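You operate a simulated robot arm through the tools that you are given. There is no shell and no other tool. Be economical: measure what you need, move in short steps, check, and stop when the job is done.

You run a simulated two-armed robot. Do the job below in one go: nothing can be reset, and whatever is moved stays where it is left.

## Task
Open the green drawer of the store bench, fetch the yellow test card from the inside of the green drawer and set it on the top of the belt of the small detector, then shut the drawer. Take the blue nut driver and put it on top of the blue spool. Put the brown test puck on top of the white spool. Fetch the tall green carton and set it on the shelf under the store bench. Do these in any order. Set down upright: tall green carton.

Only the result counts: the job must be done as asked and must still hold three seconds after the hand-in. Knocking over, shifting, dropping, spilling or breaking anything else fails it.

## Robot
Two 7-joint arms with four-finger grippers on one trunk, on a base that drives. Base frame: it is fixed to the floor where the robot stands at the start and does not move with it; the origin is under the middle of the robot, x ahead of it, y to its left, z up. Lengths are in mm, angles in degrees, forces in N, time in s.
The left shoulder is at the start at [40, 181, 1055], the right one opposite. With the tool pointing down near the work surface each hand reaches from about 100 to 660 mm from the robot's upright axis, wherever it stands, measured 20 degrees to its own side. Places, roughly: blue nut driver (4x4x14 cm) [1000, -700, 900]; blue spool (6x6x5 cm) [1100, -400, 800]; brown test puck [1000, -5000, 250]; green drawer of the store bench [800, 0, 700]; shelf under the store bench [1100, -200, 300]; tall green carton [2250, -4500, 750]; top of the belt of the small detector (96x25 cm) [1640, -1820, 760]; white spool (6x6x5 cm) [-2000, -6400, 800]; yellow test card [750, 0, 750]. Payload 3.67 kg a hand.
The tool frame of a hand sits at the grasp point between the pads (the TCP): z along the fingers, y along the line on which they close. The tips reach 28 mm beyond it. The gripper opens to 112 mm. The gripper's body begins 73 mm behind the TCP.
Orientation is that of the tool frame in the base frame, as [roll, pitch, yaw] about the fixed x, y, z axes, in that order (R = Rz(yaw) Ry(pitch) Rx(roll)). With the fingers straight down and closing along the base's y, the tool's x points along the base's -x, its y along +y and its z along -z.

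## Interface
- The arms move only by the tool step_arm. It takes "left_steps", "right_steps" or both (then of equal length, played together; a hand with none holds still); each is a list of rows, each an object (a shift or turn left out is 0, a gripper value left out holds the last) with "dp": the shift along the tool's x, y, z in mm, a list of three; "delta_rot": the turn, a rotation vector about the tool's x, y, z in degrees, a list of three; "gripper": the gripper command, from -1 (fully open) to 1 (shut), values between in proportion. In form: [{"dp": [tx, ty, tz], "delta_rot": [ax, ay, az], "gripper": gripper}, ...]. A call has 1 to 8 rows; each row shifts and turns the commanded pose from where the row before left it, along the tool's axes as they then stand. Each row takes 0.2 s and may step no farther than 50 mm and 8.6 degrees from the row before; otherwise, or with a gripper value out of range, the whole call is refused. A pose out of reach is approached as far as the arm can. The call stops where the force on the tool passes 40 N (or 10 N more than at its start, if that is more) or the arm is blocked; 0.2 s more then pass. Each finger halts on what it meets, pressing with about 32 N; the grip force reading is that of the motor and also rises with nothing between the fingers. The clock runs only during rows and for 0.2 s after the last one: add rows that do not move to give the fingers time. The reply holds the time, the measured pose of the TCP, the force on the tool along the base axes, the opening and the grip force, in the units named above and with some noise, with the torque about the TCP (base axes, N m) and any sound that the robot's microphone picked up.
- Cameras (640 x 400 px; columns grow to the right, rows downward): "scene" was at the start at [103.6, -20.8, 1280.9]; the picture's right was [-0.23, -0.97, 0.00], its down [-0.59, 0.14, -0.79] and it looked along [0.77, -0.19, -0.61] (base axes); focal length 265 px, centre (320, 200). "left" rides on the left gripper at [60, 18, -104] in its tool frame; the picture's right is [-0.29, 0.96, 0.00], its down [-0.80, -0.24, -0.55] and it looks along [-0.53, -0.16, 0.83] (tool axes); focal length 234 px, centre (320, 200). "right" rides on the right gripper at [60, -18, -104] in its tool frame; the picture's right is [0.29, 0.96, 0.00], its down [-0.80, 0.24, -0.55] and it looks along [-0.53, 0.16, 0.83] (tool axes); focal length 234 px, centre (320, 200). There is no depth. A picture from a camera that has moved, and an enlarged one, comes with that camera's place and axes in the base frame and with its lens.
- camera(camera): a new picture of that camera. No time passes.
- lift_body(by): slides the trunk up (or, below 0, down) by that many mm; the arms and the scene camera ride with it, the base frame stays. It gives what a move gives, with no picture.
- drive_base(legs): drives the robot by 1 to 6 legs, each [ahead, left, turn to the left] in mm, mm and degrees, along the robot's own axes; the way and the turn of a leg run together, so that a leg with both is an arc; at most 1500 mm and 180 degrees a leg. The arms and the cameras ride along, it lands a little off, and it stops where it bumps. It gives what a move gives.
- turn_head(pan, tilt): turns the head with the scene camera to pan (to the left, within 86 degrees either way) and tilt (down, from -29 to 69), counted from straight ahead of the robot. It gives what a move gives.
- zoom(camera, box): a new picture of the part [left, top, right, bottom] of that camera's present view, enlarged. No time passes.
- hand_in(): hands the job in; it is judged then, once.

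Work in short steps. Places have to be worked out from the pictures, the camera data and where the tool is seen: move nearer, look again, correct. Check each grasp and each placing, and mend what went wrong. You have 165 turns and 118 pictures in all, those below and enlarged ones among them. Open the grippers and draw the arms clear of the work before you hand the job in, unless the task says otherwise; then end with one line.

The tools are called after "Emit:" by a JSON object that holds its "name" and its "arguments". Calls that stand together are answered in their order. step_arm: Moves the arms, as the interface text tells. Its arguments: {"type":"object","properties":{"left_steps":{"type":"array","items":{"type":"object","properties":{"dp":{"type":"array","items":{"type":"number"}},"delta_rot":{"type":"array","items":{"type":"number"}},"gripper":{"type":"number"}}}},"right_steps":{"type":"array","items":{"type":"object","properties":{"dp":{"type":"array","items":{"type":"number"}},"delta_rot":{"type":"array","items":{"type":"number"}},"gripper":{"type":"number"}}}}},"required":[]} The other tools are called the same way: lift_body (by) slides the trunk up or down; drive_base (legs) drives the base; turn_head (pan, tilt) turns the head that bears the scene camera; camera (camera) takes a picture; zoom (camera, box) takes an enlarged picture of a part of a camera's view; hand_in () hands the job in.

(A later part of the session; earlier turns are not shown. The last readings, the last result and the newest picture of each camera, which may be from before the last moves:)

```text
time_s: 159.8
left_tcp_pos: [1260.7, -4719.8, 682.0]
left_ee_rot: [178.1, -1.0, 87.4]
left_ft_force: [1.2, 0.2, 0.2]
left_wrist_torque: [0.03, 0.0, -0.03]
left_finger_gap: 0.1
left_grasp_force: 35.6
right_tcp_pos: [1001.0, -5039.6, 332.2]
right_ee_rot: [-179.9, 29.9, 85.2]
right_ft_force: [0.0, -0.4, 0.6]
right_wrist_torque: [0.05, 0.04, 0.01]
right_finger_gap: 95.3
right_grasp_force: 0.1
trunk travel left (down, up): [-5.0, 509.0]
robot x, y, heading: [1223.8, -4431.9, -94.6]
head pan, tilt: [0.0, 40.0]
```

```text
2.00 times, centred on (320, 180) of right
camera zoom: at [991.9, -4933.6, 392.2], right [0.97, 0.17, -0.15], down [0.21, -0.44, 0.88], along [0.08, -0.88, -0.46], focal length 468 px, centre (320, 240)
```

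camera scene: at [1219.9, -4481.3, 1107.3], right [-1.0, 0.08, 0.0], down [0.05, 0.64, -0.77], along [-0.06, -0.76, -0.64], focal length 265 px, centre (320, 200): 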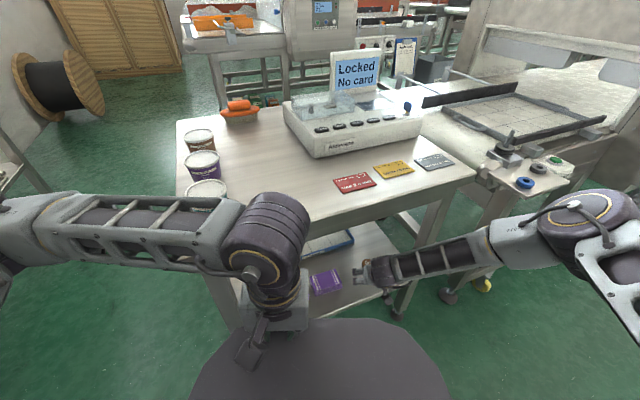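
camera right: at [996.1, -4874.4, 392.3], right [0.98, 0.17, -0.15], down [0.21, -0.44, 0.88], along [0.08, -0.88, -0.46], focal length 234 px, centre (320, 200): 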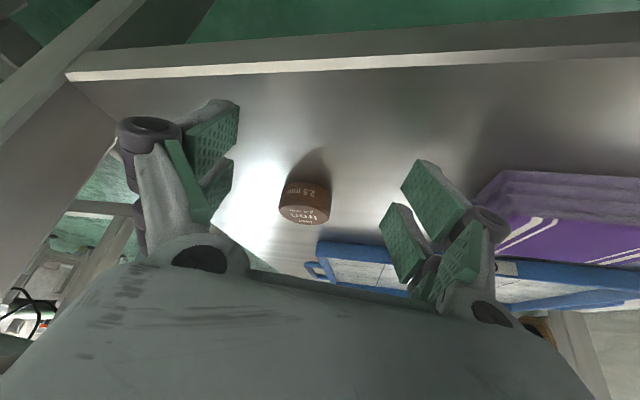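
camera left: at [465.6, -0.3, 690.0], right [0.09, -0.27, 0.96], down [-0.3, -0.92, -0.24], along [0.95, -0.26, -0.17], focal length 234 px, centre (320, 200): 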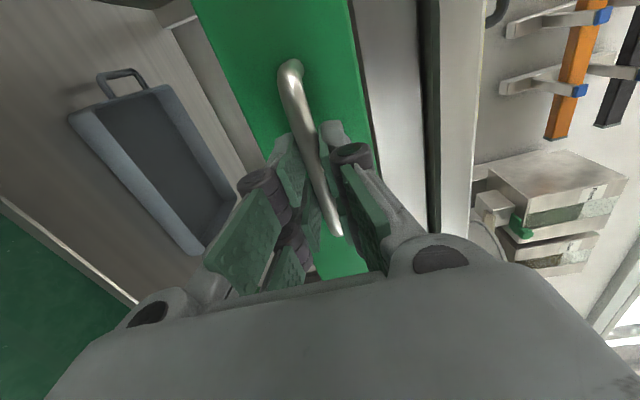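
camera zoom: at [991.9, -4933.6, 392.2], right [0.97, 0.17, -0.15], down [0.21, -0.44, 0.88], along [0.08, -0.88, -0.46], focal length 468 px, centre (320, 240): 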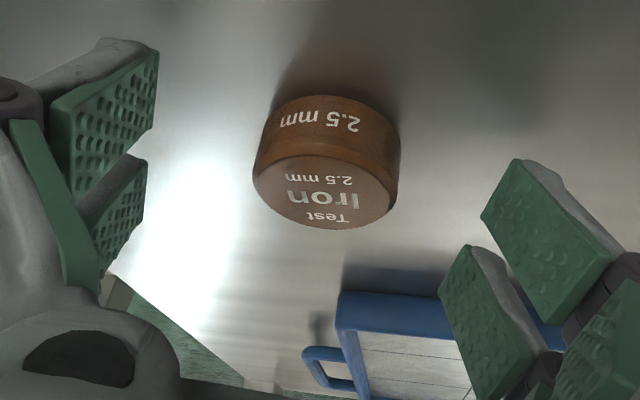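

The puck sits between the finger ends. I lower 4 mm more and close.

Emit:
{"name": "step_arm", "arguments": {"right_steps": [{"dp": [1, 0, 2]}, {"dp": [1, 0, 2]}, {"gripper": 0}, {"gripper": 0.3}, {"gripper": 1}, {}, {}]}}

Emit:
{"name": "zoom", "arguments": {"camera": "right", "box": [160, 80, 480, 280]}}

```text
time_s: 160.8
left_tcp_pos: [1260.3, -4717.9, 683.2]
left_ee_rot: [178.1, -0.9, 87.5]
left_ft_force: [-0.1, 0.2, 0.1]
left_wrist_torque: [-0.01, -0.04, 0.04]
left_finger_gap: 0.3
left_grasp_force: 35.1
right_tcp_pos: [1002.6, -5043.9, 335.8]
right_ee_rot: [179.9, 30.6, 85.0]
right_ft_force: [-4.2, 7.5, 28.3]
right_wrist_torque: [0.52, 0.54, -0.13]
right_finger_gap: 40.7
right_grasp_force: 26.5
trunk travel left (down, up): [-5.0, 509.0]
robot x, y, heading: [1225.0, -4433.3, -94.5]
head pan, tilt: [0.0, 40.0]
stopped in row 4 (right hand): the force on the tool passed its limit at 43 N (the readings are from after the stop); the commanded pose is now the measured one
```

```text
2.00 times, centred on (320, 180) of right
camera zoom: at [992.7, -4936.9, 394.9], right [0.98, 0.16, -0.15], down [0.2, -0.42, 0.88], along [0.08, -0.89, -0.45], focal length 468 px, centre (320, 240)
```

zoom: 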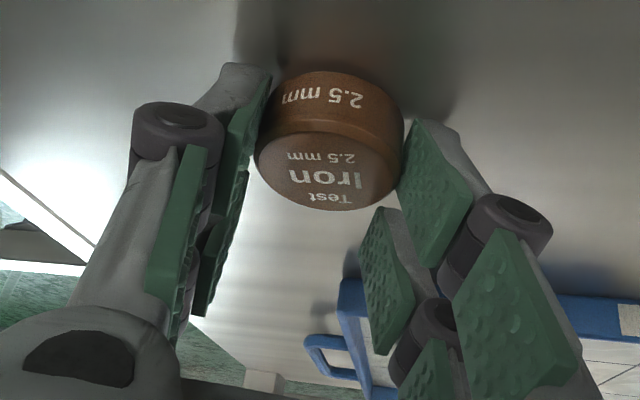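

Gripped near the tips at 40.7 mm; the tips pressed on the shelf. I command full close, relieve and lift a little.

Emit:
{"name": "step_arm", "arguments": {"right_steps": [{"gripper": 1}, {"gripper": 1}, {"dp": [-0.5, 0, -1]}, {"dp": [-2, 0, -3]}, {"dp": [-7, 0, -12]}, {}]}}

Emit:
{"name": "zoom", "arguments": {"camera": "right", "box": [160, 80, 480, 280]}}

```text
time_s: 162.2
left_tcp_pos: [1262.4, -4719.5, 682.7]
left_ee_rot: [178.0, -0.9, 87.5]
left_ft_force: [-0.7, 0.5, -0.2]
left_wrist_torque: [-0.02, 0.01, -0.04]
left_finger_gap: 0.0
left_grasp_force: 35.7
right_tcp_pos: [1003.3, -5041.6, 350.0]
right_ee_rot: [180.0, 30.0, 85.2]
right_ft_force: [0.8, -0.3, -0.2]
right_wrist_torque: [0.01, 0.01, -0.02]
right_finger_gap: 40.3
right_grasp_force: 32.0
trunk travel left (down, up): [-5.0, 509.0]
robot x, y, heading: [1225.9, -4434.6, -94.4]
head pan, tilt: [0.0, 40.0]
```

```text
2.00 times, centred on (320, 180) of right
camera zoom: at [993.8, -4935.3, 409.5], right [0.98, 0.17, -0.14], down [0.2, -0.43, 0.88], along [0.09, -0.89, -0.46], focal length 468 px, centre (320, 240)
```

zoom: 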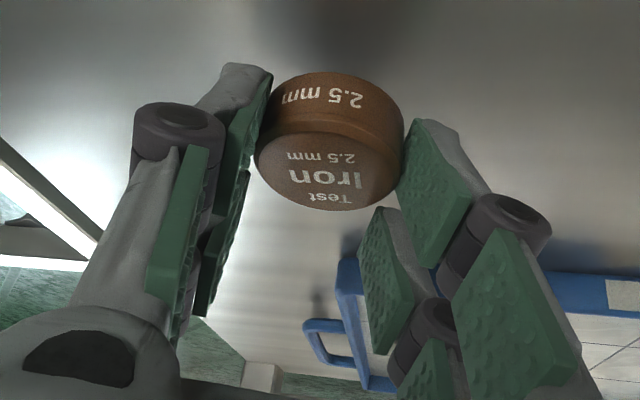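

The puck is held. I back out, raise the trunk, and look across the room towards the white spool (to my right).

Emit:
{"name": "drive_base", "arguments": {"legs": [[-500, 0, 0]]}}

Emit:
{"name": "lift_body", "arguments": {"by": 350}}

Emit:
{"name": "turn_head", "arguments": {"pan": -70, "tilt": 18}}

Emit:
{"name": "camera", "arguments": {"camera": "scene"}}

```text
time_s: 165.2
left_tcp_pos: [1301.6, -4222.0, 682.7]
left_ee_rot: [178.1, -0.9, 87.6]
left_ft_force: [-0.1, 0.0, -1.1]
left_wrist_torque: [0.02, 0.0, 0.02]
left_finger_gap: 0.0
left_grasp_force: 35.5
right_tcp_pos: [1042.8, -4548.2, 350.8]
right_ee_rot: [179.9, 30.2, 85.4]
right_ft_force: [0.1, 0.1, -0.1]
right_wrist_torque: [0.02, 0.02, 0.02]
right_finger_gap: 40.2
right_grasp_force: 32.3
trunk travel left (down, up): [-5.0, 509.0]
robot x, y, heading: [1267.5, -3937.2, -94.5]
head pan, tilt: [0.0, 40.0]
```

```text
time_s: 168.6
left_tcp_pos: [1300.7, -4223.0, 1031.5]
left_ee_rot: [178.1, -1.0, 87.6]
left_ft_force: [0.6, 0.2, 0.5]
left_wrist_torque: [0.0, -0.02, 0.03]
left_finger_gap: 0.0
left_grasp_force: 35.6
right_tcp_pos: [1043.6, -4548.4, 699.4]
right_ee_rot: [180.0, 30.3, 85.3]
right_ft_force: [-0.4, 0.2, -0.6]
right_wrist_torque: [0.0, 0.01, -0.02]
right_finger_gap: 40.3
right_grasp_force: 31.8
trunk travel left (down, up): [-355.0, 159.0]
robot x, y, heading: [1263.0, -3937.0, -94.4]
head pan, tilt: [0.0, 40.0]
```

```text
time_s: 170.0
left_tcp_pos: [1300.8, -4222.3, 1031.2]
left_ee_rot: [178.2, -0.8, 87.6]
left_ft_force: [-0.5, 0.1, -0.7]
left_wrist_torque: [0.01, 0.02, -0.01]
left_finger_gap: 0.2
left_grasp_force: 36.3
right_tcp_pos: [1044.1, -4547.5, 698.1]
right_ee_rot: [179.9, 30.2, 85.3]
right_ft_force: [-0.1, 0.2, 0.0]
right_wrist_torque: [0.0, -0.01, -0.03]
right_finger_gap: 40.0
right_grasp_force: 32.9
trunk travel left (down, up): [-355.0, 159.0]
robot x, y, heading: [1264.5, -3938.3, -94.5]
head pan, tilt: [-70.0, 18.0]
```

```text
32 pictures are left
camera scene: at [1172.0, -3983.1, 1490.7], right [-0.27, 0.96, 0.0], down [0.3, 0.08, -0.95], along [-0.92, -0.25, -0.31], focal length 265 px, centre (320, 200)
```

scene: 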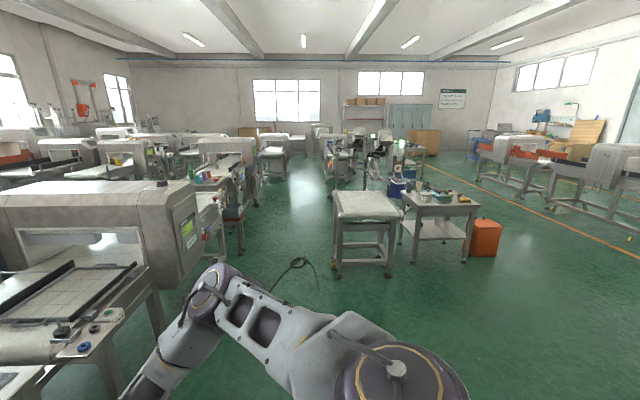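

The spool should appear near pixel (216,165). I zoom there.

Emit:
{"name": "zoom", "arguments": {"camera": "scene", "box": [140, 120, 300, 220]}}

```text
4.00 times, centred on (220, 170) of scene
camera zoom: at [1172.0, -3983.1, 1490.7], right [-0.27, 0.96, 0.0], down [0.3, 0.08, -0.95], along [-0.92, -0.25, -0.31], focal length 1060 px, centre (720, 320)
```

zoom: 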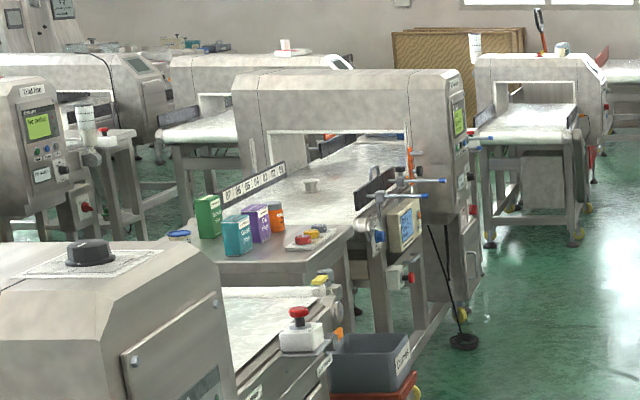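

The white spool is visible on a belt at about (-1990,-6390,~810), with an aisle leading there. For safe passage I raise everything: trunk up, both hands high.

Emit:
{"name": "lift_body", "arguments": {"by": 155}}

Emit:
{"name": "step_arm", "arguments": {"right_steps": [{"dp": [-22, 0, -42]}, {"dp": [-22, 0, -42]}, {"dp": [-22, 0, -42]}, {"dp": [-22, 0, -42]}, {"dp": [-22, 0, -42]}, {"dp": [-22, 0, -42]}, {"dp": [-22, 0, -42]}, {"dp": [-22, 0, -42]}], "left_steps": [{"dp": [0, 0, -20]}, {"dp": [0, 0, -20]}, {"dp": [0, 0, -20]}, {"dp": [0, 0, -20]}, {"dp": [0, 0, -20]}, {"dp": [0, 0, -20]}, {"dp": [0, 0, -10]}, {}]}}

Emit:
{"name": "step_arm", "arguments": {"right_steps": [{"dp": [0, 0, -42]}, {"dp": [0, 0, -42]}, {}]}}

```text
time_s: 171.8
left_tcp_pos: [1300.7, -4223.9, 1186.3]
left_ee_rot: [178.1, -1.0, 87.5]
left_ft_force: [0.8, -0.2, -0.3]
left_wrist_torque: [0.0, 0.0, 0.04]
left_finger_gap: 0.1
left_grasp_force: 35.5
right_tcp_pos: [1042.5, -4546.4, 854.7]
right_ee_rot: [179.9, 30.2, 85.3]
right_ft_force: [-0.3, 0.0, -1.4]
right_wrist_torque: [-0.02, -0.02, 0.01]
right_finger_gap: 40.6
right_grasp_force: 31.9
trunk travel left (down, up): [-510.0, 4.0]
robot x, y, heading: [1263.8, -3937.5, -94.5]
head pan, tilt: [-70.0, 18.0]
```

```text
time_s: 173.6
left_tcp_pos: [1297.6, -4224.2, 1314.9]
left_ee_rot: [178.1, -0.9, 87.7]
left_ft_force: [-0.2, 0.0, 0.4]
left_wrist_torque: [-0.02, 0.03, 0.03]
left_finger_gap: 0.3
left_grasp_force: 35.3
right_tcp_pos: [1045.8, -4529.4, 1237.5]
right_ee_rot: [-180.0, 30.1, 85.3]
right_ft_force: [0.4, 1.3, -0.3]
right_wrist_torque: [-0.01, 0.02, 0.01]
right_finger_gap: 40.4
right_grasp_force: 31.8
trunk travel left (down, up): [-510.0, 4.0]
robot x, y, heading: [1265.2, -3935.8, -94.4]
head pan, tilt: [-70.0, 18.0]
```

```text
time_s: 174.4
left_tcp_pos: [1297.0, -4224.2, 1316.7]
left_ee_rot: [178.0, -0.9, 87.7]
left_ft_force: [0.2, -0.1, 0.4]
left_wrist_torque: [0.0, 0.0, -0.03]
left_finger_gap: 0.1
left_grasp_force: 36.3
right_tcp_pos: [1048.2, -4486.9, 1306.0]
right_ee_rot: [179.9, 30.1, 85.3]
right_ft_force: [0.0, -0.5, 0.5]
right_wrist_torque: [0.0, 0.0, -0.03]
right_finger_gap: 40.6
right_grasp_force: 32.1
trunk travel left (down, up): [-510.0, 4.0]
robot x, y, heading: [1265.9, -3938.0, -94.4]
head pan, tilt: [-70.0, 18.0]
```

I turn to face along the aisle and drive the first 1300 mm, then look ahead.

Emit:
{"name": "drive_base", "arguments": {"legs": [[0, 0, -68.6], [1300, 220, 0]]}}

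Emit:
{"name": "turn_head", "arguments": {"pan": 0, "tilt": 25}}

Emit:
{"name": "camera", "arguments": {"camera": "scene"}}

```text
time_s: 184.5
left_tcp_pos: [-181.1, -4632.1, 1315.2]
left_ee_rot: [178.2, -0.9, 18.1]
left_ft_force: [-0.5, -0.4, 0.0]
left_wrist_torque: [0.03, 0.07, 0.01]
left_finger_gap: 0.0
left_grasp_force: 36.0
right_tcp_pos: [-512.2, -4493.8, 1307.3]
right_ee_rot: [179.9, 30.2, 15.8]
right_ft_force: [-0.3, -0.3, 0.1]
right_wrist_torque: [0.01, 0.01, 0.02]
right_finger_gap: 40.4
right_grasp_force: 32.2
trunk travel left (down, up): [-510.0, 4.0]
robot x, y, heading: [75.1, -4501.7, -164.0]
head pan, tilt: [-70.0, 18.0]
```

```text
time_s: 185.9
left_tcp_pos: [-181.6, -4633.1, 1316.7]
left_ee_rot: [178.1, -0.9, 18.0]
left_ft_force: [-0.1, 0.4, -0.1]
left_wrist_torque: [-0.04, -0.04, -0.03]
left_finger_gap: 0.1
left_grasp_force: 36.0
right_tcp_pos: [-513.5, -4492.8, 1306.0]
right_ee_rot: [-180.0, 30.3, 15.9]
right_ft_force: [-0.3, -0.1, -1.4]
right_wrist_torque: [0.0, 0.01, 0.0]
right_finger_gap: 40.4
right_grasp_force: 32.2
trunk travel left (down, up): [-510.0, 4.0]
robot x, y, heading: [78.3, -4498.0, -163.9]
head pan, tilt: [0.0, 25.0]
```

```text
30 pictures are left
camera scene: at [-33.4, -4533.0, 1634.7], right [-0.28, 0.96, 0.0], down [0.41, 0.12, -0.91], along [-0.87, -0.25, -0.42], focal length 265 px, centre (320, 200)
```

scene: 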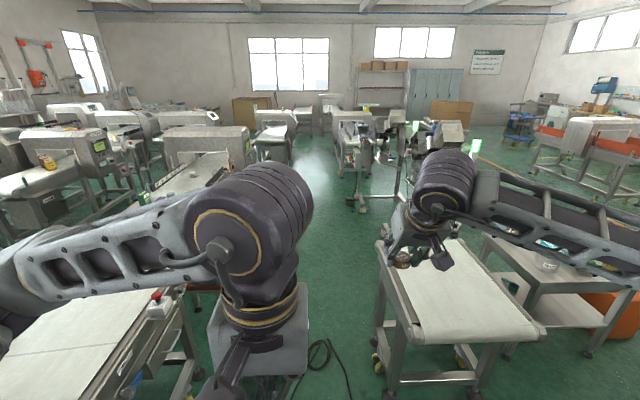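

There is something dark on the floor in the aisle near (-1150,-4830). I zoom to see what it is.

Emit:
{"name": "zoom", "arguments": {"camera": "scene", "box": [220, 150, 420, 400]}}

```text
1.60 times, centred on (320, 275) of scene
camera zoom: at [-33.4, -4533.0, 1634.7], right [-0.28, 0.96, 0.0], down [0.41, 0.12, -0.91], along [-0.87, -0.25, -0.42], focal length 424 px, centre (320, 80)
```

zoom: 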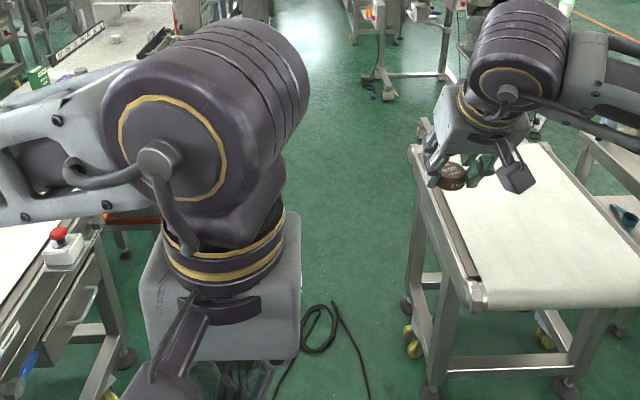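

A cable lies on the floor in the aisle. I tilt the head down to see its full extent before deciding the path.

Emit:
{"name": "turn_head", "arguments": {"pan": 0, "tilt": 48}}

Emit:
{"name": "camera", "arguments": {"camera": "scene"}}

```text
time_s: 186.8
left_tcp_pos: [-181.2, -4633.1, 1316.3]
left_ee_rot: [178.0, -0.9, 18.1]
left_ft_force: [-0.1, -0.2, 0.0]
left_wrist_torque: [0.0, 0.01, 0.02]
left_finger_gap: 0.1
left_grasp_force: 36.2
right_tcp_pos: [-513.6, -4491.2, 1307.1]
right_ee_rot: [179.8, 30.3, 15.9]
right_ft_force: [0.1, -1.0, -0.3]
right_wrist_torque: [0.01, -0.02, -0.04]
right_finger_gap: 40.6
right_grasp_force: 31.6
trunk travel left (down, up): [-510.0, 4.0]
robot x, y, heading: [74.5, -4500.7, -164.0]
head pan, tilt: [0.0, 48.0]
```

```text
28 pictures are left
camera scene: at [-20.3, -4529.3, 1600.0], right [-0.28, 0.96, 0.0], down [0.71, 0.2, -0.67], along [-0.64, -0.18, -0.74], focal length 265 px, centre (320, 200)
```

scene: 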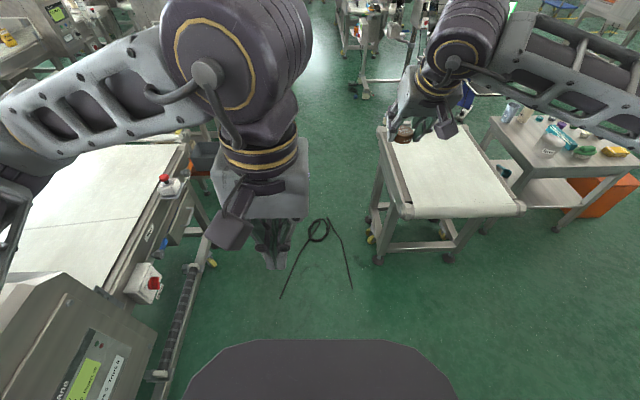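

The cable is a loose loop spanning v≈-4547…-4128; it lies centred under my track and I can straddle it with ~70 mm side clearance on the table side. I drive on slowly, keeping the centreline.

Emit:
{"name": "drive_base", "arguments": {"legs": [[1000, 15, 0.8]]}}

Emit:
{"name": "turn_head", "arguments": {"pan": 15, "tilt": 32}}

Emit:
{"name": "camera", "arguments": {"camera": "scene"}}

```text
time_s: 192.0
left_tcp_pos: [-1118.3, -4915.9, 1316.6]
left_ee_rot: [178.1, -0.8, 18.1]
left_ft_force: [-0.4, 0.1, -0.1]
left_wrist_torque: [0.0, -0.03, 0.0]
left_finger_gap: 0.0
left_grasp_force: 35.8
right_tcp_pos: [-1450.4, -4774.9, 1307.0]
right_ee_rot: [179.8, 30.2, 15.7]
right_ft_force: [0.5, -0.1, -0.9]
right_wrist_torque: [0.0, -0.04, -0.02]
right_finger_gap: 40.4
right_grasp_force: 31.8
trunk travel left (down, up): [-510.0, 4.0]
robot x, y, heading: [-865.8, -4787.2, -164.1]
head pan, tilt: [0.0, 48.0]
```

```text
time_s: 192.8
left_tcp_pos: [-1119.8, -4916.4, 1315.6]
left_ee_rot: [178.0, -0.9, 18.1]
left_ft_force: [-0.5, 0.4, -0.4]
left_wrist_torque: [-0.01, -0.01, 0.06]
left_finger_gap: 0.0
left_grasp_force: 35.9
right_tcp_pos: [-1451.5, -4775.5, 1306.3]
right_ee_rot: [179.9, 30.2, 15.7]
right_ft_force: [0.5, 1.1, -1.1]
right_wrist_torque: [0.02, -0.02, -0.04]
right_finger_gap: 40.6
right_grasp_force: 31.9
trunk travel left (down, up): [-510.0, 4.0]
robot x, y, heading: [-862.1, -4789.0, -163.9]
head pan, tilt: [15.0, 32.0]
```

```text
27 pictures are left
camera scene: at [-959.5, -4837.5, 1623.4], right [-0.51, 0.86, 0.0], down [0.46, 0.27, -0.85], along [-0.73, -0.44, -0.53], focal length 265 px, centre (320, 200)
```

scene: 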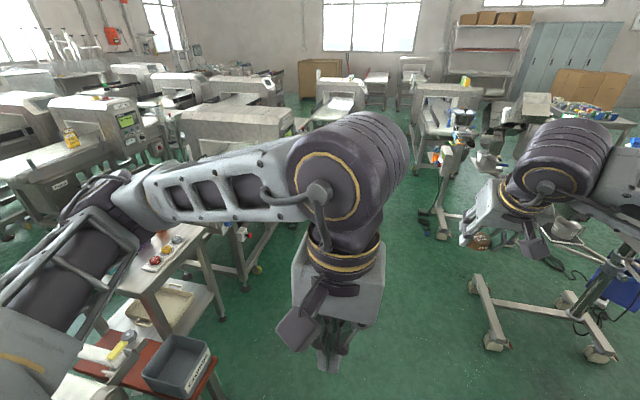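

Passed without contact. I continue 1300 mm along the aisle and turn left to face the spool's machine.

Emit:
{"name": "drive_base", "arguments": {"legs": [[1280, 10, 0], [0, 0, 90]]}}

Emit:
{"name": "turn_head", "arguments": {"pan": -8, "tilt": 38}}

Emit:
{"name": "camera", "arguments": {"camera": "scene"}}

```text
time_s: 203.6
left_tcp_pos: [-1955.8, -5404.9, 1315.5]
left_ee_rot: [178.0, -0.9, 108.3]
left_ft_force: [0.4, 0.9, 0.0]
left_wrist_torque: [-0.01, -0.02, -0.01]
left_finger_gap: 0.1
left_grasp_force: 35.1
right_tcp_pos: [-2096.8, -5738.1, 1307.4]
right_ee_rot: [180.0, 30.1, 106.0]
right_ft_force: [-0.1, 0.0, 0.6]
right_wrist_torque: [0.02, 0.03, -0.03]
right_finger_gap: 40.3
right_grasp_force: 32.3
trunk travel left (down, up): [-510.0, 4.0]
robot x, y, heading: [-2087.4, -5145.5, -74.1]
head pan, tilt: [15.0, 32.0]
```

```text
time_s: 204.5
left_tcp_pos: [-1956.6, -5404.6, 1316.0]
left_ee_rot: [178.2, -0.9, 108.2]
left_ft_force: [-0.3, 0.1, -0.5]
left_wrist_torque: [0.02, -0.03, 0.03]
left_finger_gap: 0.0
left_grasp_force: 36.4
right_tcp_pos: [-2095.9, -5737.4, 1306.6]
right_ee_rot: [179.8, 30.2, 106.0]
right_ft_force: [-0.4, -0.1, -0.4]
right_wrist_torque: [0.0, 0.01, -0.04]
right_finger_gap: 40.5
right_grasp_force: 32.4
trunk travel left (down, up): [-510.0, 4.0]
robot x, y, heading: [-2087.0, -5146.7, -73.7]
head pan, tilt: [-8.0, 38.0]
```

```text
26 pictures are left
camera scene: at [-2070.4, -5253.4, 1614.4], right [-0.99, -0.14, 0.0], down [-0.09, 0.61, -0.79], along [0.11, -0.78, -0.62], focal length 265 px, centre (320, 200)
```

scene: 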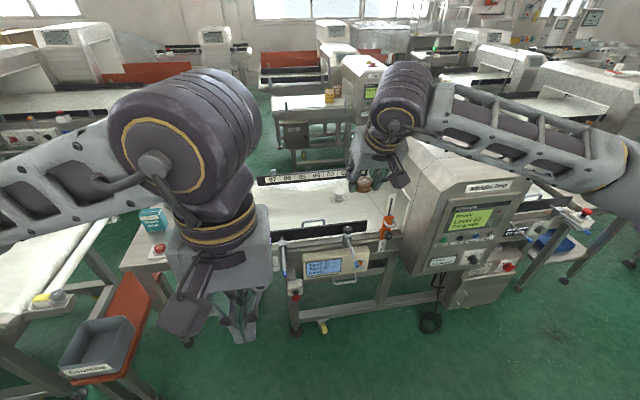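

The spool is at ≈(-2023,-6300, top ~830). The detector housing right of it would obstruct my right forearm, so I'll stand further left and reach diagonally right. I drive into position (machine feet at v≈-5206 limit the approach).

Emit:
{"name": "drive_base", "arguments": {"legs": [[0, 147, 0], [400, 0, 0]]}}

Emit:
{"name": "camera", "arguments": {"camera": "scene"}}

```text
time_s: 208.0
left_tcp_pos: [-1703.1, -5744.2, 1316.8]
left_ee_rot: [178.1, -0.8, 108.2]
left_ft_force: [-0.3, 0.6, 1.0]
left_wrist_torque: [-0.04, 0.01, 0.01]
left_finger_gap: 0.2
left_grasp_force: 35.9
right_tcp_pos: [-1842.6, -6076.7, 1308.0]
right_ee_rot: [179.9, 30.3, 105.9]
right_ft_force: [-0.1, 0.8, 0.6]
right_wrist_torque: [-0.02, 0.0, 0.0]
right_finger_gap: 40.2
right_grasp_force: 31.9
trunk travel left (down, up): [-510.0, 4.0]
robot x, y, heading: [-1832.4, -5487.6, -74.2]
head pan, tilt: [-8.0, 38.0]
```

```text
25 pictures are left
camera scene: at [-1818.0, -5592.4, 1614.5], right [-0.99, -0.14, 0.0], down [-0.09, 0.61, -0.79], along [0.11, -0.78, -0.61], focal length 265 px, centre (320, 200)
```

scene: 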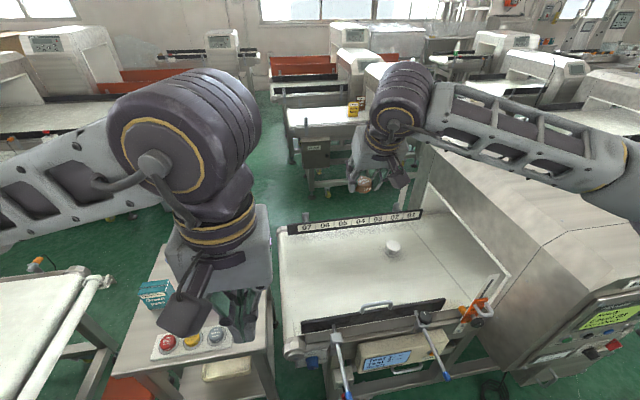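

Triangulated spool: ≈(-2019,-6360), ~275 mm clear of the housing. I move 72 mm closer and 70 right, lower the trunk 100, and bring the hand over the spool at height.

Emit:
{"name": "drive_base", "arguments": {"legs": [[0, -70, 0], [72, 0, 0]]}}

Emit:
{"name": "lift_body", "arguments": {"by": -100}}

Emit:
{"name": "camera", "arguments": {"camera": "scene"}}

```text
time_s: 209.7
left_tcp_pos: [-1747.4, -5823.3, 1317.4]
left_ee_rot: [178.4, -0.5, 108.3]
left_ft_force: [-0.3, 1.2, -1.3]
left_wrist_torque: [-0.12, 0.02, 0.0]
left_finger_gap: 0.0
left_grasp_force: 35.8
right_tcp_pos: [-1886.5, -6156.6, 1310.8]
right_ee_rot: [180.0, 30.6, 106.2]
right_ft_force: [0.7, 1.7, 0.8]
right_wrist_torque: [-0.08, -0.03, -0.02]
right_finger_gap: 40.4
right_grasp_force: 31.9
trunk travel left (down, up): [-510.0, 4.0]
robot x, y, heading: [-1881.4, -5572.9, -74.1]
head pan, tilt: [-8.0, 38.0]
```

```text
time_s: 211.0
left_tcp_pos: [-1749.0, -5831.6, 1216.3]
left_ee_rot: [178.1, -0.9, 108.4]
left_ft_force: [0.6, -0.6, 0.3]
left_wrist_torque: [0.01, -0.01, 0.0]
left_finger_gap: 0.0
left_grasp_force: 35.3
right_tcp_pos: [-1888.4, -6164.9, 1207.4]
right_ee_rot: [179.9, 30.1, 106.1]
right_ft_force: [-0.6, 0.3, 0.0]
right_wrist_torque: [-0.01, 0.0, 0.0]
right_finger_gap: 40.5
right_grasp_force: 31.8
trunk travel left (down, up): [-410.0, 104.0]
robot x, y, heading: [-1883.5, -5570.5, -74.0]
head pan, tilt: [-8.0, 38.0]
```

```text
24 pictures are left
camera scene: at [-1864.9, -5681.1, 1514.3], right [-0.99, -0.14, 0.0], down [-0.09, 0.61, -0.79], along [0.11, -0.78, -0.62], focal length 265 px, centre (320, 200)
```

scene: 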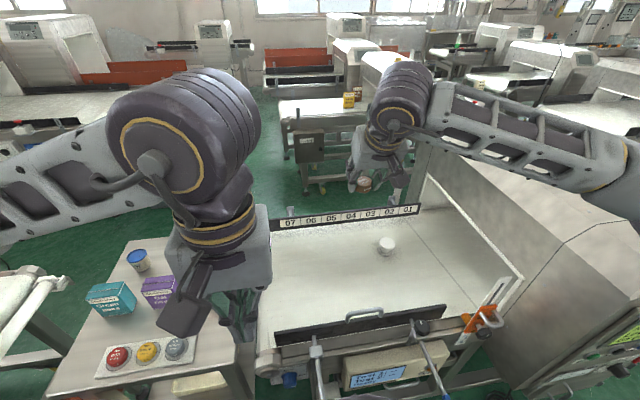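

Emit:
{"name": "zoom", "arguments": {"camera": "scene", "box": [340, 160, 440, 260]}}

```text
4.00 times, centred on (390, 210) of scene
camera zoom: at [-1864.9, -5681.1, 1514.3], right [-0.99, -0.14, 0.0], down [-0.09, 0.61, -0.79], along [0.11, -0.78, -0.62], focal length 1060 px, centre (40, 160)
```

zoom: 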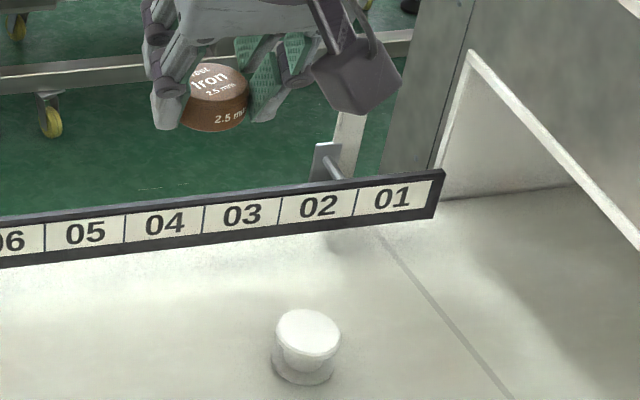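

Distance to the spool is still uncertain, so I move the right hand towards it (still high) and triangulate with its camera.

Emit:
{"name": "step_arm", "arguments": {"right_steps": [{"dp": [-2.3, -32, 36]}, {"dp": [-2.3, -32, 36]}, {"dp": [-2.3, -32, 36]}, {"dp": [-2.3, -32, 36]}, {"dp": [-2.3, -32, 36]}, {}]}}

Emit:
{"name": "camera", "arguments": {"camera": "right"}}

Emit:
{"name": "camera", "arguments": {"camera": "scene"}}

```text
time_s: 212.4
left_tcp_pos: [-1749.7, -5830.3, 1217.1]
left_ee_rot: [178.3, -0.9, 108.4]
left_ft_force: [1.3, -0.5, 0.2]
left_wrist_torque: [-0.02, 0.04, 0.02]
left_finger_gap: 0.0
left_grasp_force: 35.7
right_tcp_pos: [-2013.9, -6308.4, 1059.8]
right_ee_rot: [-180.0, 30.3, 106.0]
right_ft_force: [-0.9, -0.4, -0.2]
right_wrist_torque: [0.03, 0.03, -0.01]
right_finger_gap: 40.6
right_grasp_force: 31.5
trunk travel left (down, up): [-410.0, 104.0]
robot x, y, heading: [-1880.6, -5574.7, -73.7]
head pan, tilt: [-8.0, 38.0]
```

```text
22 pictures are left
camera right: at [-2060.7, -6212.4, 1119.0], right [0.85, 0.51, -0.14], down [0.34, -0.33, 0.88], along [0.4, -0.8, -0.45], focal length 234 px, centre (320, 200)
```

right: 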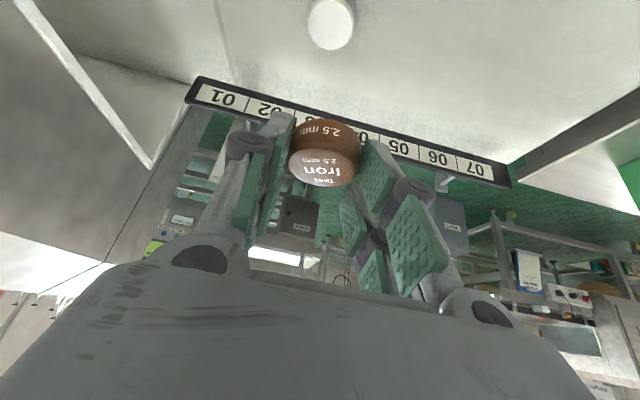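

```text
21 pictures are left
camera scene: at [-1864.0, -5679.6, 1514.6], right [-0.99, -0.14, 0.0], down [-0.09, 0.61, -0.79], along [0.11, -0.78, -0.62], focal length 265 px, centre (320, 200)
```

scene: 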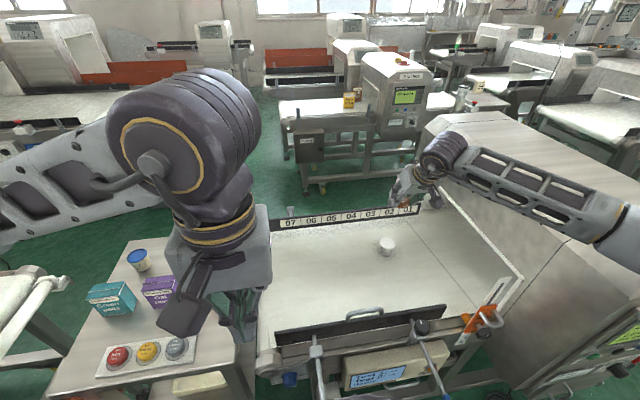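

Both cameras intersect at spool top ≈(-2010,-6356,809). The puck is ~3 mm ahead of the TCP with its bottom ~40 mm below. I move 44 fwd, 10 right and go down to ~25 mm above contact.

Emit:
{"name": "step_arm", "arguments": {"right_steps": [{"dp": [-19, -5, 11]}, {"dp": [-19, -4.6, 11]}, {"dp": [22.5, 0, 39]}, {"dp": [22.5, 0, 39]}, {"dp": [22.5, 0, 39]}, {"dp": [22, 0, 38]}, {}]}}

Emit:
{"name": "zoom", "arguments": {"camera": "scene", "box": [340, 180, 440, 280]}}

Emit:
{"name": "camera", "arguments": {"camera": "right"}}

```text
time_s: 214.0
left_tcp_pos: [-1749.8, -5831.2, 1215.7]
left_ee_rot: [178.0, -0.9, 108.3]
left_ft_force: [0.2, 0.6, 0.3]
left_wrist_torque: [-0.04, -0.02, -0.03]
left_finger_gap: 0.0
left_grasp_force: 35.8
right_tcp_pos: [-2010.7, -6352.6, 878.5]
right_ee_rot: [179.9, 30.3, 106.1]
right_ft_force: [0.4, 0.7, -0.3]
right_wrist_torque: [0.0, 0.05, 0.0]
right_finger_gap: 40.5
right_grasp_force: 31.9
trunk travel left (down, up): [-410.0, 104.0]
robot x, y, heading: [-1879.5, -5573.3, -73.8]
head pan, tilt: [-8.0, 38.0]
```

```text
4.00 times, centred on (390, 230) of scene
camera zoom: at [-1864.4, -5680.0, 1514.5], right [-0.99, -0.14, 0.0], down [-0.09, 0.61, -0.79], along [0.11, -0.78, -0.62], focal length 1060 px, centre (40, 80)
```

zoom: 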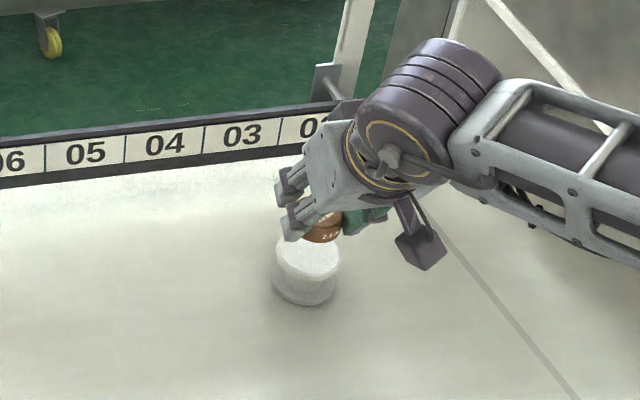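

```text
19 pictures are left
camera right: at [-2056.6, -6256.4, 938.1], right [0.85, 0.5, -0.14], down [0.34, -0.33, 0.88], along [0.4, -0.8, -0.45], focal length 234 px, centre (320, 200)
```

right: 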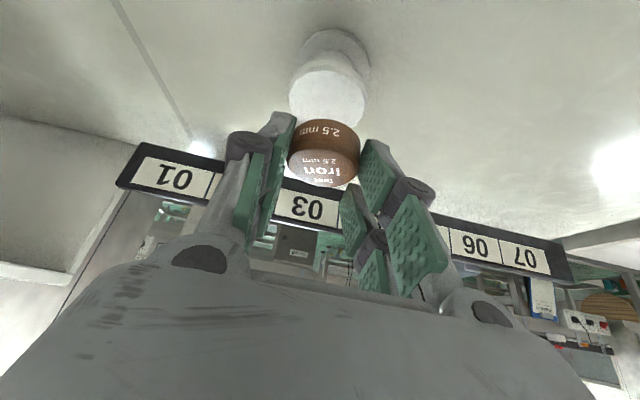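

Combining both views: puck centre is at (-2014,-6344) with top z≈870, spool top at (-2011,-6358,~803). So I shift 14 mm forward, descend 22 and check again.

Emit:
{"name": "step_arm", "arguments": {"right_steps": [{"dp": [-12.1, 0, 7]}, {"dp": [5.5, 0, 9.5]}, {"dp": [5.5, 0, 9.5]}, {}]}}

Emit:
{"name": "zoom", "arguments": {"camera": "scene", "box": [360, 220, 420, 258]}}

Emit:
{"name": "zoom", "arguments": {"camera": "right", "box": [220, 60, 420, 185]}}

```text
time_s: 215.0
left_tcp_pos: [-1748.2, -5830.7, 1216.2]
left_ee_rot: [178.1, -0.9, 108.3]
left_ft_force: [0.4, -0.8, 0.2]
left_wrist_torque: [-0.01, 0.01, 0.0]
left_finger_gap: 0.1
left_grasp_force: 35.6
right_tcp_pos: [-2007.4, -6365.6, 856.0]
right_ee_rot: [180.0, 30.3, 106.0]
right_ft_force: [0.2, 0.6, -1.2]
right_wrist_torque: [0.0, 0.01, 0.02]
right_finger_gap: 40.7
right_grasp_force: 32.1
trunk travel left (down, up): [-410.0, 104.0]
robot x, y, heading: [-1880.5, -5574.5, -73.9]
head pan, tilt: [-8.0, 38.0]
```

```text
10.53 times, centred on (390, 239) of scene
camera zoom: at [-1864.4, -5680.6, 1514.5], right [-0.99, -0.14, 0.0], down [-0.09, 0.61, -0.79], along [0.11, -0.78, -0.62], focal length 2790 px, centre (-417, -210)
```

zoom: 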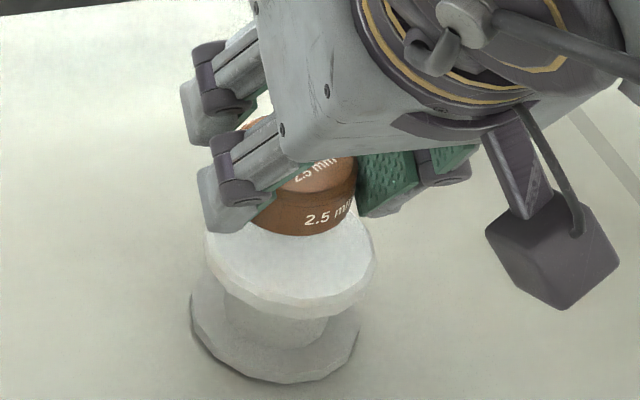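

```text
3.20 times, centred on (320, 122) of right
camera zoom: at [-2053.5, -6269.2, 915.9], right [0.85, 0.51, -0.14], down [0.34, -0.33, 0.88], along [0.4, -0.8, -0.45], focal length 749 px, centre (320, 448)
```

zoom: 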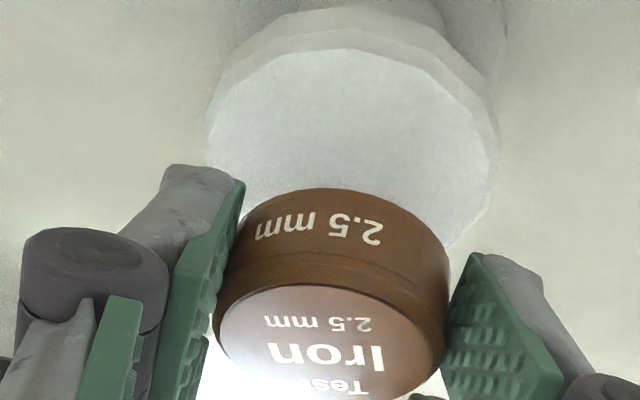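

Alignment looks right: puck column matches the spool centre, and ~19 mm descent should land it centred. I lower 15 mm then in small steps.

Emit:
{"name": "step_arm", "arguments": {"right_steps": [{"dp": [4, 0, 6.9]}, {"dp": [3.5, 0, 6]}, {"dp": [0.75, 0, 1.3]}, {"dp": [0.75, 0, 1.3]}, {}]}}

Emit:
{"name": "step_arm", "arguments": {"right_steps": [{"dp": [0.6, 0, 1.1]}, {"dp": [0.6, 0, 1.1]}, {}]}}

```text
time_s: 216.2
left_tcp_pos: [-1749.8, -5830.6, 1217.6]
left_ee_rot: [178.1, -0.9, 108.4]
left_ft_force: [0.5, 0.2, -0.1]
left_wrist_torque: [-0.03, 0.01, 0.0]
left_finger_gap: 0.0
left_grasp_force: 35.9
right_tcp_pos: [-2007.1, -6364.4, 839.6]
right_ee_rot: [179.8, 30.4, 106.1]
right_ft_force: [-1.0, -0.1, 5.9]
right_wrist_torque: [-0.04, 0.11, 0.0]
right_finger_gap: 40.4
right_grasp_force: 31.7
trunk travel left (down, up): [-410.0, 104.0]
robot x, y, heading: [-1880.2, -5573.4, -73.8]
head pan, tilt: [-8.0, 38.0]
```

```text
time_s: 217.0
left_tcp_pos: [-1749.5, -5830.3, 1216.8]
left_ee_rot: [178.1, -0.8, 108.3]
left_ft_force: [-0.2, 0.7, -0.3]
left_wrist_torque: [-0.03, 0.04, -0.01]
left_finger_gap: 0.0
left_grasp_force: 35.7
right_tcp_pos: [-2007.1, -6364.2, 839.7]
right_ee_rot: [179.9, 30.6, 106.1]
right_ft_force: [-2.8, -1.3, 16.4]
right_wrist_torque: [-0.07, 0.19, 0.0]
right_finger_gap: 40.5
right_grasp_force: 32.4
trunk travel left (down, up): [-410.0, 104.0]
robot x, y, heading: [-1881.5, -5573.8, -73.9]
head pan, tilt: [-8.0, 38.0]
```

Contact (16 N). One look before releasing.

Emit:
{"name": "zoom", "arguments": {"camera": "scene", "box": [360, 220, 420, 258]}}

```text
10.53 times, centred on (390, 239) of scene
camera zoom: at [-1864.6, -5678.2, 1514.7], right [-0.99, -0.14, 0.0], down [-0.09, 0.61, -0.79], along [0.11, -0.78, -0.61], focal length 2790 px, centre (-417, -210)
```

zoom: 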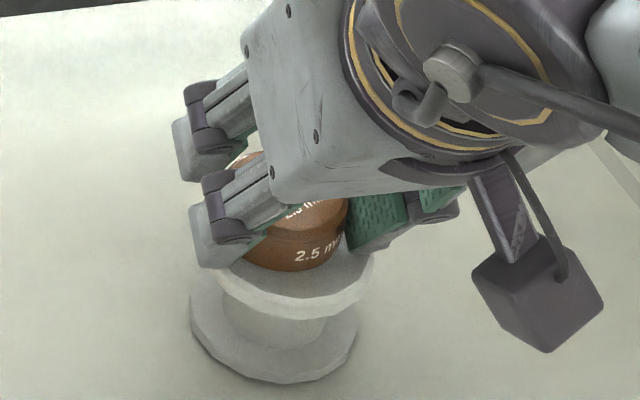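

The puck rests well within the spool top. I release gently and retreat along the tool axis.

Emit:
{"name": "step_arm", "arguments": {"right_steps": [{"dp": [-0.4, 0, -0.7]}, {"gripper": 0.2}, {"gripper": 0.05}, {"gripper": -0.1}, {}, {"dp": [0, 0, -15]}, {"dp": [0, 0, -35]}, {"dp": [0, 0, -45]}]}}

Emit:
{"name": "step_arm", "arguments": {"right_steps": [{"dp": [0, 0, -45]}, {"dp": [-22, 0, -42]}, {"dp": [-22, 0, -42]}, {"dp": [-22, 0, -42]}, {"dp": [-22, 0, -42]}, {"dp": [-22, 10, -42]}, {"dp": [-22, 10, -42]}]}}

Emit:
{"name": "zoom", "arguments": {"camera": "scene", "box": [340, 180, 440, 280]}}

```text
time_s: 218.8
left_tcp_pos: [-1750.6, -5830.1, 1215.9]
left_ee_rot: [178.1, -0.8, 108.3]
left_ft_force: [-0.2, 0.7, 0.0]
left_wrist_torque: [-0.01, -0.03, -0.01]
left_finger_gap: 0.1
left_grasp_force: 35.5
right_tcp_pos: [-2020.0, -6314.5, 918.1]
right_ee_rot: [180.0, 30.3, 106.1]
right_ft_force: [0.0, -0.9, 1.0]
right_wrist_torque: [-0.03, 0.04, 0.05]
right_finger_gap: 61.7
right_grasp_force: 0.1
trunk travel left (down, up): [-410.0, 104.0]
robot x, y, heading: [-1881.4, -5572.6, -73.8]
head pan, tilt: [-8.0, 38.0]
```

```text
time_s: 220.4
left_tcp_pos: [-1749.2, -5830.5, 1217.5]
left_ee_rot: [178.3, -1.0, 108.3]
left_ft_force: [-0.4, 0.6, -0.1]
left_wrist_torque: [-0.01, -0.01, -0.03]
left_finger_gap: 0.0
left_grasp_force: 35.5
right_tcp_pos: [-2010.9, -6276.5, 1243.5]
right_ee_rot: [180.0, 30.2, 106.0]
right_ft_force: [-0.2, 1.0, 0.1]
right_wrist_torque: [-0.02, -0.02, -0.01]
right_finger_gap: 61.8
right_grasp_force: 0.0
trunk travel left (down, up): [-410.0, 104.0]
robot x, y, heading: [-1883.2, -5573.7, -73.7]
head pan, tilt: [-8.0, 38.0]
```

```text
4.00 times, centred on (390, 230) of scene
camera zoom: at [-1863.6, -5679.6, 1514.6], right [-0.99, -0.14, 0.0], down [-0.09, 0.61, -0.79], along [0.11, -0.78, -0.62], focal length 1060 px, centre (40, 80)
```

zoom: 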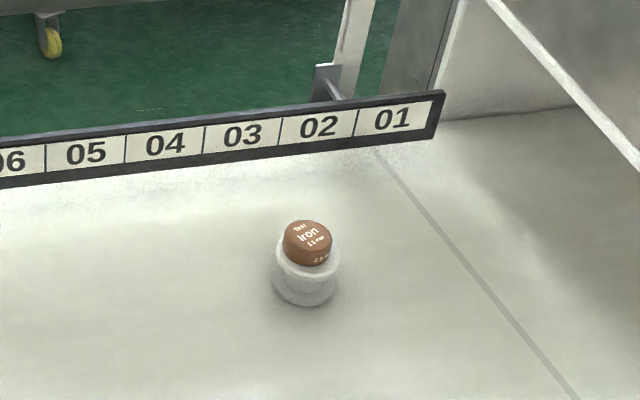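

The puck sits on the white spool. Next the carton: I raise the trunk, back out, and turn to face back along the aisle.

Emit:
{"name": "lift_body", "arguments": {"by": 100}}

Emit:
{"name": "drive_base", "arguments": {"legs": [[-460, 0, 0], [0, 0, 90.5]]}}

```text
time_s: 221.8
left_tcp_pos: [-1748.0, -5831.8, 1316.8]
left_ee_rot: [178.1, -0.9, 108.3]
left_ft_force: [-1.0, 0.4, -0.4]
left_wrist_torque: [0.02, 0.01, -0.03]
left_finger_gap: 0.1
left_grasp_force: 35.4
right_tcp_pos: [-2012.0, -6278.0, 1343.0]
right_ee_rot: [179.9, 30.2, 106.1]
right_ft_force: [0.4, 0.6, 0.8]
right_wrist_torque: [-0.03, 0.01, -0.01]
right_finger_gap: 61.6
right_grasp_force: 0.2
trunk travel left (down, up): [-510.0, 4.0]
robot x, y, heading: [-1880.5, -5574.2, -73.6]
head pan, tilt: [-8.0, 38.0]
```

```text
time_s: 228.8
left_tcp_pos: [-1757.1, -4997.8, 1316.6]
left_ee_rot: [178.1, -0.8, -160.9]
left_ft_force: [-0.4, 0.7, 0.1]
left_wrist_torque: [-0.02, -0.03, 0.02]
left_finger_gap: 0.0
left_grasp_force: 35.8
right_tcp_pos: [-1306.4, -5254.8, 1342.5]
right_ee_rot: [180.0, 30.3, -163.2]
right_ft_force: [-0.6, 0.7, 0.9]
right_wrist_torque: [0.02, 0.01, 0.0]
right_finger_gap: 61.6
right_grasp_force: 0.2
trunk travel left (down, up): [-510.0, 4.0]
robot x, y, heading: [-2008.1, -5133.9, 17.3]
head pan, tilt: [-8.0, 38.0]
```

I return along the same centreline (straddling the cable) to the carton bench.

Emit:
{"name": "drive_base", "arguments": {"legs": [[1400, -11, 0], [1000, -8, 0], [1000, 0, 0]]}}

Emit:
{"name": "turn_head", "arguments": {"pan": -25, "tilt": 35}}

Emit:
{"name": "camera", "arguments": {"camera": "scene"}}

```text
time_s: 245.9
left_tcp_pos: [1525.7, -4103.7, 1317.2]
left_ee_rot: [178.2, -0.8, -162.5]
left_ft_force: [0.6, 0.0, -0.1]
left_wrist_torque: [-0.01, -0.02, -0.03]
left_finger_gap: 0.0
left_grasp_force: 35.9
right_tcp_pos: [1969.2, -4371.0, 1342.8]
right_ee_rot: [179.9, 30.3, -164.8]
right_ft_force: [-0.2, 0.6, -1.0]
right_wrist_torque: [-0.03, 0.01, -0.03]
right_finger_gap: 61.5
right_grasp_force: 0.1
trunk travel left (down, up): [-510.0, 4.0]
robot x, y, heading: [1266.6, -4231.1, 15.8]
head pan, tilt: [-8.0, 38.0]
```

```text
time_s: 246.7
left_tcp_pos: [1528.0, -4101.2, 1317.3]
left_ee_rot: [178.2, -0.9, -162.5]
left_ft_force: [-1.1, -0.2, -0.2]
left_wrist_torque: [0.04, 0.01, -0.01]
left_finger_gap: 0.0
left_grasp_force: 35.7
right_tcp_pos: [1970.2, -4371.7, 1342.9]
right_ee_rot: [179.9, 30.2, -164.7]
right_ft_force: [1.1, -0.4, -0.8]
right_wrist_torque: [-0.02, -0.01, 0.04]
right_finger_gap: 61.4
right_grasp_force: 0.1
trunk travel left (down, up): [-510.0, 4.0]
robot x, y, heading: [1265.1, -4230.6, 16.0]
head pan, tilt: [-25.0, 35.0]
```

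```text
14 pictures are left
camera scene: at [1375.3, -4241.1, 1618.9], right [-0.16, -0.99, 0.0], down [-0.57, 0.09, -0.82], along [0.81, -0.13, -0.57], focal length 265 px, centre (320, 200)
```

scene: 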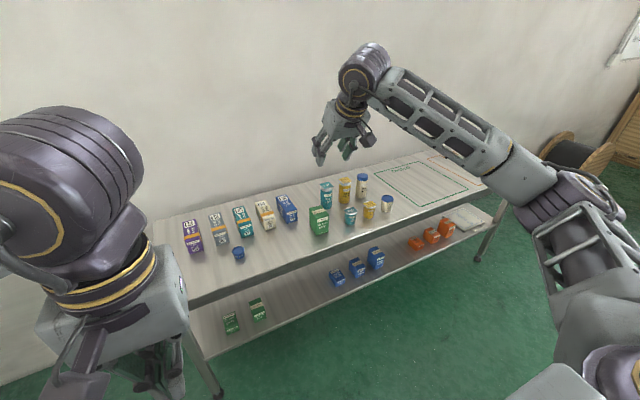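

The tall green carton stands at the bench front near pixel (318,222). I zoom for its geometry.

Emit:
{"name": "zoom", "arguments": {"camera": "scene", "box": [260, 165, 420, 265]}}

```text
4.00 times, centred on (340, 215) of scene
camera zoom: at [1375.3, -4241.1, 1618.9], right [-0.16, -0.99, 0.0], down [-0.57, 0.09, -0.82], along [0.81, -0.13, -0.57], focal length 1060 px, centre (240, 140)
```

zoom: 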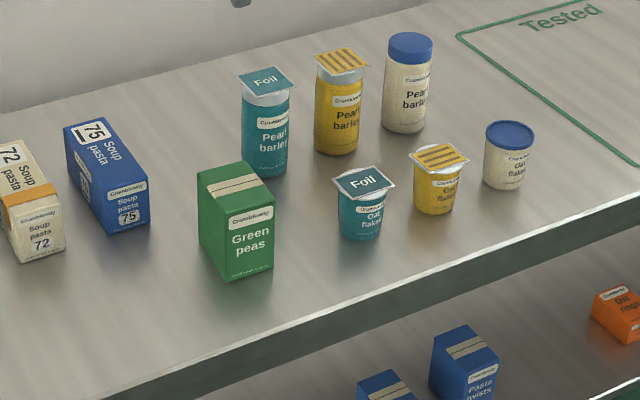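

Emit:
{"name": "camera", "arguments": {"camera": "right"}}

```text
12 pictures are left
camera right: at [1874.5, -4415.1, 1402.6], right [-0.49, 0.86, -0.14], down [0.33, 0.34, 0.88], along [0.8, 0.39, -0.45], focal length 234 px, centre (320, 200)
```

right: 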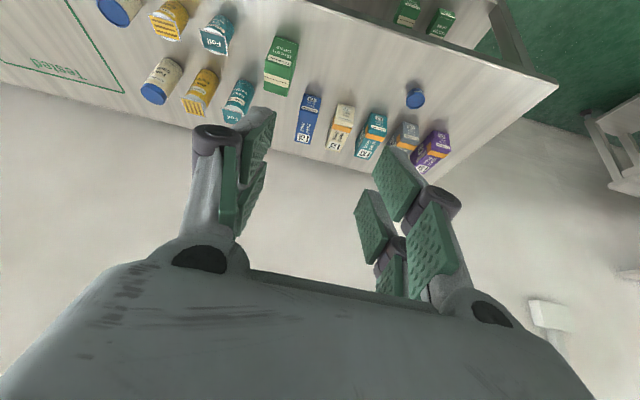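

The carton is near (2240,-4390) on a bench of height ~830±30. I keep the 30° hand pitch (needed later for the low shelf), drive nearer and lower the trunk, then triangulate again.

Emit:
{"name": "drive_base", "arguments": {"legs": [[290, 0, 1], [0, -160, 0]]}}

Emit:
{"name": "lift_body", "arguments": {"by": -200}}

Emit:
{"name": "camera", "arguments": {"camera": "right"}}

Emit:
{"name": "camera", "arguments": {"camera": "scene"}}

```text
time_s: 249.8
left_tcp_pos: [1847.7, -4165.3, 1316.5]
left_ee_rot: [178.3, -0.9, -161.1]
left_ft_force: [-1.2, -0.5, -0.7]
left_wrist_torque: [-0.07, -0.08, 0.03]
left_finger_gap: 0.3
left_grasp_force: 35.7
right_tcp_pos: [2297.2, -4424.1, 1344.1]
right_ee_rot: [-179.9, 30.4, -163.2]
right_ft_force: [-0.1, 0.2, 0.6]
right_wrist_torque: [-0.07, -0.01, -0.03]
right_finger_gap: 61.5
right_grasp_force: 0.0
trunk travel left (down, up): [-510.0, 4.0]
robot x, y, heading: [1592.7, -4304.3, 16.8]
head pan, tilt: [-25.0, 35.0]
```

```text
time_s: 251.9
left_tcp_pos: [1848.3, -4169.2, 1115.5]
left_ee_rot: [178.1, -1.0, -161.1]
left_ft_force: [0.2, 0.2, -0.2]
left_wrist_torque: [0.02, -0.02, 0.01]
left_finger_gap: 0.0
left_grasp_force: 35.3
right_tcp_pos: [2297.9, -4426.6, 1143.9]
right_ee_rot: [179.9, 30.3, -163.3]
right_ft_force: [0.2, 0.0, 0.0]
right_wrist_torque: [0.02, -0.02, 0.03]
right_finger_gap: 61.4
right_grasp_force: 0.2
trunk travel left (down, up): [-310.0, 204.0]
robot x, y, heading: [1593.5, -4302.6, 16.8]
head pan, tilt: [-25.0, 35.0]
```

```text
11 pictures are left
camera right: at [2202.9, -4473.0, 1203.0], right [-0.51, 0.85, -0.14], down [0.32, 0.35, 0.88], along [0.79, 0.41, -0.45], focal length 234 px, centre (320, 200)
```

right: 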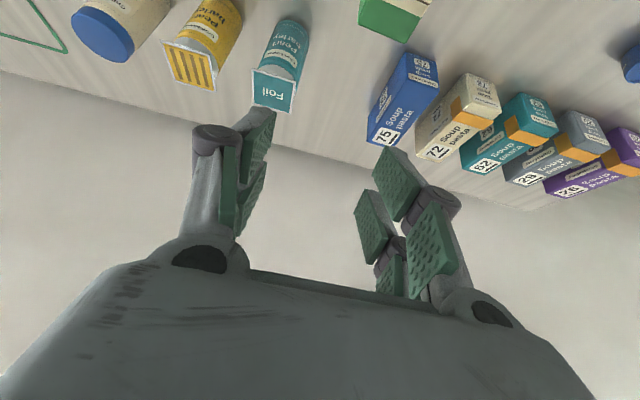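

```text
10 pictures are left
camera scene: at [1699.7, -4311.0, 1419.0], right [-0.14, -0.99, 0.0], down [-0.57, 0.08, -0.82], along [0.81, -0.12, -0.57], focal length 265 px, centre (320, 200)
```

scene: 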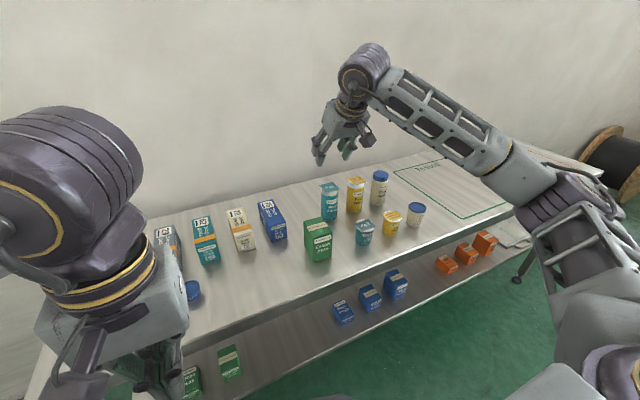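

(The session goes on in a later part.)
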